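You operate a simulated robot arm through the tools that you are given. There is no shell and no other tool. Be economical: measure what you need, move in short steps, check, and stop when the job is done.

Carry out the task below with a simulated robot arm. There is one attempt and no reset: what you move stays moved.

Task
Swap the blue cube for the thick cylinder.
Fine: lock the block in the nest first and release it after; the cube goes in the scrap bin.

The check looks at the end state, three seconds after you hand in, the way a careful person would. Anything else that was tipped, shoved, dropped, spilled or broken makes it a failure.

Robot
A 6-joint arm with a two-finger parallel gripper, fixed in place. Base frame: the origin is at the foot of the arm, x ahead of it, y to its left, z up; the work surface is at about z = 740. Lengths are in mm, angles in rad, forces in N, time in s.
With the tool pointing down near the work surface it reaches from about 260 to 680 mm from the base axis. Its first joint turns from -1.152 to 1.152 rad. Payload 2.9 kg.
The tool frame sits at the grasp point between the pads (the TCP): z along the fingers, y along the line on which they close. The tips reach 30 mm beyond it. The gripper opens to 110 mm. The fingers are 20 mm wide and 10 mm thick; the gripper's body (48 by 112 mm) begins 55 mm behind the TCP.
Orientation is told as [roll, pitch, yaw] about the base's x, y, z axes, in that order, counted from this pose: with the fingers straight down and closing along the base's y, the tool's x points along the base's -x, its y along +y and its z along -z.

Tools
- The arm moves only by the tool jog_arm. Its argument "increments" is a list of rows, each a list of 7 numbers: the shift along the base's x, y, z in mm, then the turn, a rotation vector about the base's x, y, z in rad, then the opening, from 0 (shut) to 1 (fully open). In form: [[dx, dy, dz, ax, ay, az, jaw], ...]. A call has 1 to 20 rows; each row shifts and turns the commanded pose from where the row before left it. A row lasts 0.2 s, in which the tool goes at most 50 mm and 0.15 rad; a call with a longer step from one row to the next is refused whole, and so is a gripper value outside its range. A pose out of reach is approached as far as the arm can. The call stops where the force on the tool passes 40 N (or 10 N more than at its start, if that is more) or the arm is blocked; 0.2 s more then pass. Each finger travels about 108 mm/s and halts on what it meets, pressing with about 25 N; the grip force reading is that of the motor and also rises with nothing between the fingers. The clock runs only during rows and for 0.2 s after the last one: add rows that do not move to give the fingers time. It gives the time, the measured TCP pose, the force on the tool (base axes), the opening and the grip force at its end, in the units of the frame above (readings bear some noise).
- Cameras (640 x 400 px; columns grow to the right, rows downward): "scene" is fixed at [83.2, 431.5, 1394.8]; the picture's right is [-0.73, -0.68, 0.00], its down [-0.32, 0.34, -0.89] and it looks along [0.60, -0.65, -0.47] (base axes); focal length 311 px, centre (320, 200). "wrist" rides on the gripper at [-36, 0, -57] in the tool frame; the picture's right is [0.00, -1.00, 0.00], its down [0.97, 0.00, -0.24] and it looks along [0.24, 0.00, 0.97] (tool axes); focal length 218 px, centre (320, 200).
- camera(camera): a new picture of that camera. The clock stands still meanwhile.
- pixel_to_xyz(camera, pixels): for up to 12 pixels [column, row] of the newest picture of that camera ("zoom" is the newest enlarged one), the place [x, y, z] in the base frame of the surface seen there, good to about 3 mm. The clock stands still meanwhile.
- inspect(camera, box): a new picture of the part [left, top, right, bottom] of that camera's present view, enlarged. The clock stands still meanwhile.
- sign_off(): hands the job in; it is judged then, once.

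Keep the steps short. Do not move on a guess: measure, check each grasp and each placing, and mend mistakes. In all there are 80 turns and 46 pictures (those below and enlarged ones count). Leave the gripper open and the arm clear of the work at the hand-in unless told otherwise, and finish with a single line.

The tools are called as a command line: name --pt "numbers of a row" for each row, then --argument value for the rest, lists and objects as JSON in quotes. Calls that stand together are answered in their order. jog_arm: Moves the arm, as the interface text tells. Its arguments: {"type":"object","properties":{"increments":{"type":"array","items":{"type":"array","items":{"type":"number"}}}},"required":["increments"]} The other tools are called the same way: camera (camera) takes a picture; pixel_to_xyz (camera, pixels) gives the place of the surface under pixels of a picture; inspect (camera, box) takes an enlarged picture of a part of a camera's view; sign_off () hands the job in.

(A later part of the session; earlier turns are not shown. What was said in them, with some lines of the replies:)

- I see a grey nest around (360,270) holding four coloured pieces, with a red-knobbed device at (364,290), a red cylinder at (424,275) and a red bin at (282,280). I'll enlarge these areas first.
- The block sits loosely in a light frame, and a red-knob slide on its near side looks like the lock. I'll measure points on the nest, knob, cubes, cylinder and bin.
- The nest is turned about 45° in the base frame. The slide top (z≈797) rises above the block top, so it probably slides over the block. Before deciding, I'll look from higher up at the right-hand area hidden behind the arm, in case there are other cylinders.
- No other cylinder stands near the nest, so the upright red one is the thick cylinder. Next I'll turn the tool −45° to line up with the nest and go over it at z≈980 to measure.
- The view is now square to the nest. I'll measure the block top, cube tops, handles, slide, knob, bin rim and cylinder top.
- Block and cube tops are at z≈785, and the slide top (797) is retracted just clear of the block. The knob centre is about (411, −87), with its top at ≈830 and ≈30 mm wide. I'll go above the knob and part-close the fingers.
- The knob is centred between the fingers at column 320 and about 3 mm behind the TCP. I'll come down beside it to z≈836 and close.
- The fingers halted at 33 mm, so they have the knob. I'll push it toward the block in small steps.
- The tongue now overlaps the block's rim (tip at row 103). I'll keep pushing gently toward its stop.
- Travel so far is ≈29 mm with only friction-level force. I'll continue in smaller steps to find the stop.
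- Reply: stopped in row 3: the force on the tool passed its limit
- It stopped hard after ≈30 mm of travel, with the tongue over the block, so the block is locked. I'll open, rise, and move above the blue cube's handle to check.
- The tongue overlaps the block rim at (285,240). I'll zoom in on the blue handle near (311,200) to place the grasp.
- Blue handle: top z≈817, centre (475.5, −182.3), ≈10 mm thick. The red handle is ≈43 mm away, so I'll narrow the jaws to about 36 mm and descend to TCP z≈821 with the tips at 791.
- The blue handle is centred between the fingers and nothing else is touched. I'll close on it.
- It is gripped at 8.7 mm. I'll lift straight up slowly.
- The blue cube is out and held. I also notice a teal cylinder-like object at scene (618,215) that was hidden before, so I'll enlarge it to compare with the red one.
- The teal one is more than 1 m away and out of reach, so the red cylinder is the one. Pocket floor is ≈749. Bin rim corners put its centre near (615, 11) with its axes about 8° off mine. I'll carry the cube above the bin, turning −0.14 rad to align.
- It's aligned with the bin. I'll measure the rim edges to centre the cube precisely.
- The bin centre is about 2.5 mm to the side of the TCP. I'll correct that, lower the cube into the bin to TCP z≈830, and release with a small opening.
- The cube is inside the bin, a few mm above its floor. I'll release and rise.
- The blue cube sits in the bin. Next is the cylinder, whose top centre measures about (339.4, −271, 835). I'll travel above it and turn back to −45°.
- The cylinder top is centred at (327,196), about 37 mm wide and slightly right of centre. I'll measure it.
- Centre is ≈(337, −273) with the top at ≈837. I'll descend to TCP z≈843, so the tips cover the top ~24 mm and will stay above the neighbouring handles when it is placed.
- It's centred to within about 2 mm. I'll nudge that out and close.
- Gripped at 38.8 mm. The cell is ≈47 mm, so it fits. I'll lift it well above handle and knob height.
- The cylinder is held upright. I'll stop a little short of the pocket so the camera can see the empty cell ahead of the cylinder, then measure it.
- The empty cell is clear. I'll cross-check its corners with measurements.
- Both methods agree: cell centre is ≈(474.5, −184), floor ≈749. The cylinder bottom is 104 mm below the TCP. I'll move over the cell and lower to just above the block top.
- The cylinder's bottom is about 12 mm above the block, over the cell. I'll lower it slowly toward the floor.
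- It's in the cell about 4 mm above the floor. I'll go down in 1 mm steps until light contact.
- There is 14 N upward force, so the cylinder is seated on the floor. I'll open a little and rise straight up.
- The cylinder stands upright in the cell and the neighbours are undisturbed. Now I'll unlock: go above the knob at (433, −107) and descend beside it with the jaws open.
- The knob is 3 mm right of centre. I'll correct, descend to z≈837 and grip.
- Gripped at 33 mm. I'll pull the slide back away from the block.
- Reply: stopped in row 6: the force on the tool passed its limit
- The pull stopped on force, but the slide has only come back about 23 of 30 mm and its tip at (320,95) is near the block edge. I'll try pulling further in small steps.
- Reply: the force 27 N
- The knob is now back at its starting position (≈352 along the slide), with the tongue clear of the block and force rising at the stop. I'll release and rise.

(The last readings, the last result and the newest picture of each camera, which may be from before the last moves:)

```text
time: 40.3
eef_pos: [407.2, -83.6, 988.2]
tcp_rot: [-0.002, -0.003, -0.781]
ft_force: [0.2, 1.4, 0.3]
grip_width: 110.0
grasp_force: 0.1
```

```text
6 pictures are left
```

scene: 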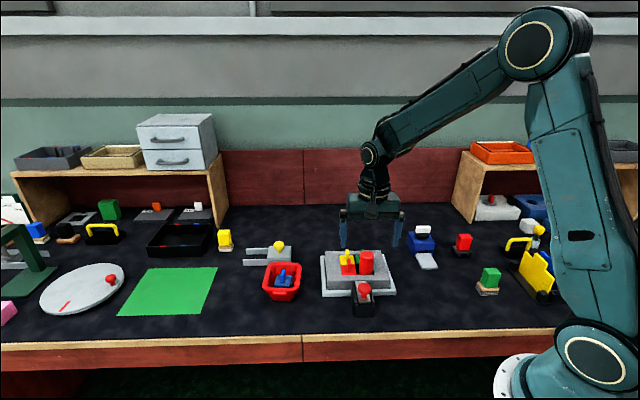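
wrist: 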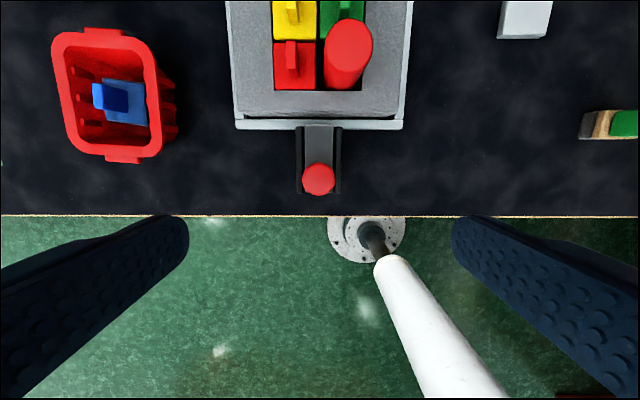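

The slide is back, the cylinder is upright in the nest and the cube is in the bin. I'll do one enlarged check of the tongue and block.

inspect --camera "scene" --box '[250, 230, 400, 320]'

```text
4.27 times, centred on (325, 275) of scene
```

zoom: 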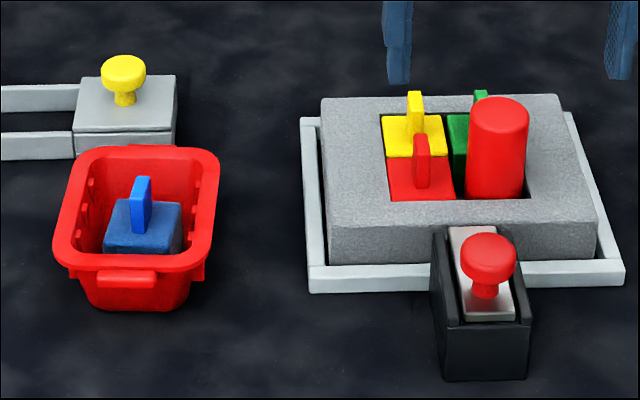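

The block is unlocked with the tongue clear, the cylinder is upright in the blue cube's cell, the cube is in the bin, and the gripper is open and clear. I'm handing in.

sign_off

```text
The job is handed in.
```

The thick red cylinder stands in the blue cube's place in the nest, the blue cube is in the red bin (which I took to be the scrap bin), and the block was locked before the swap and released after it.
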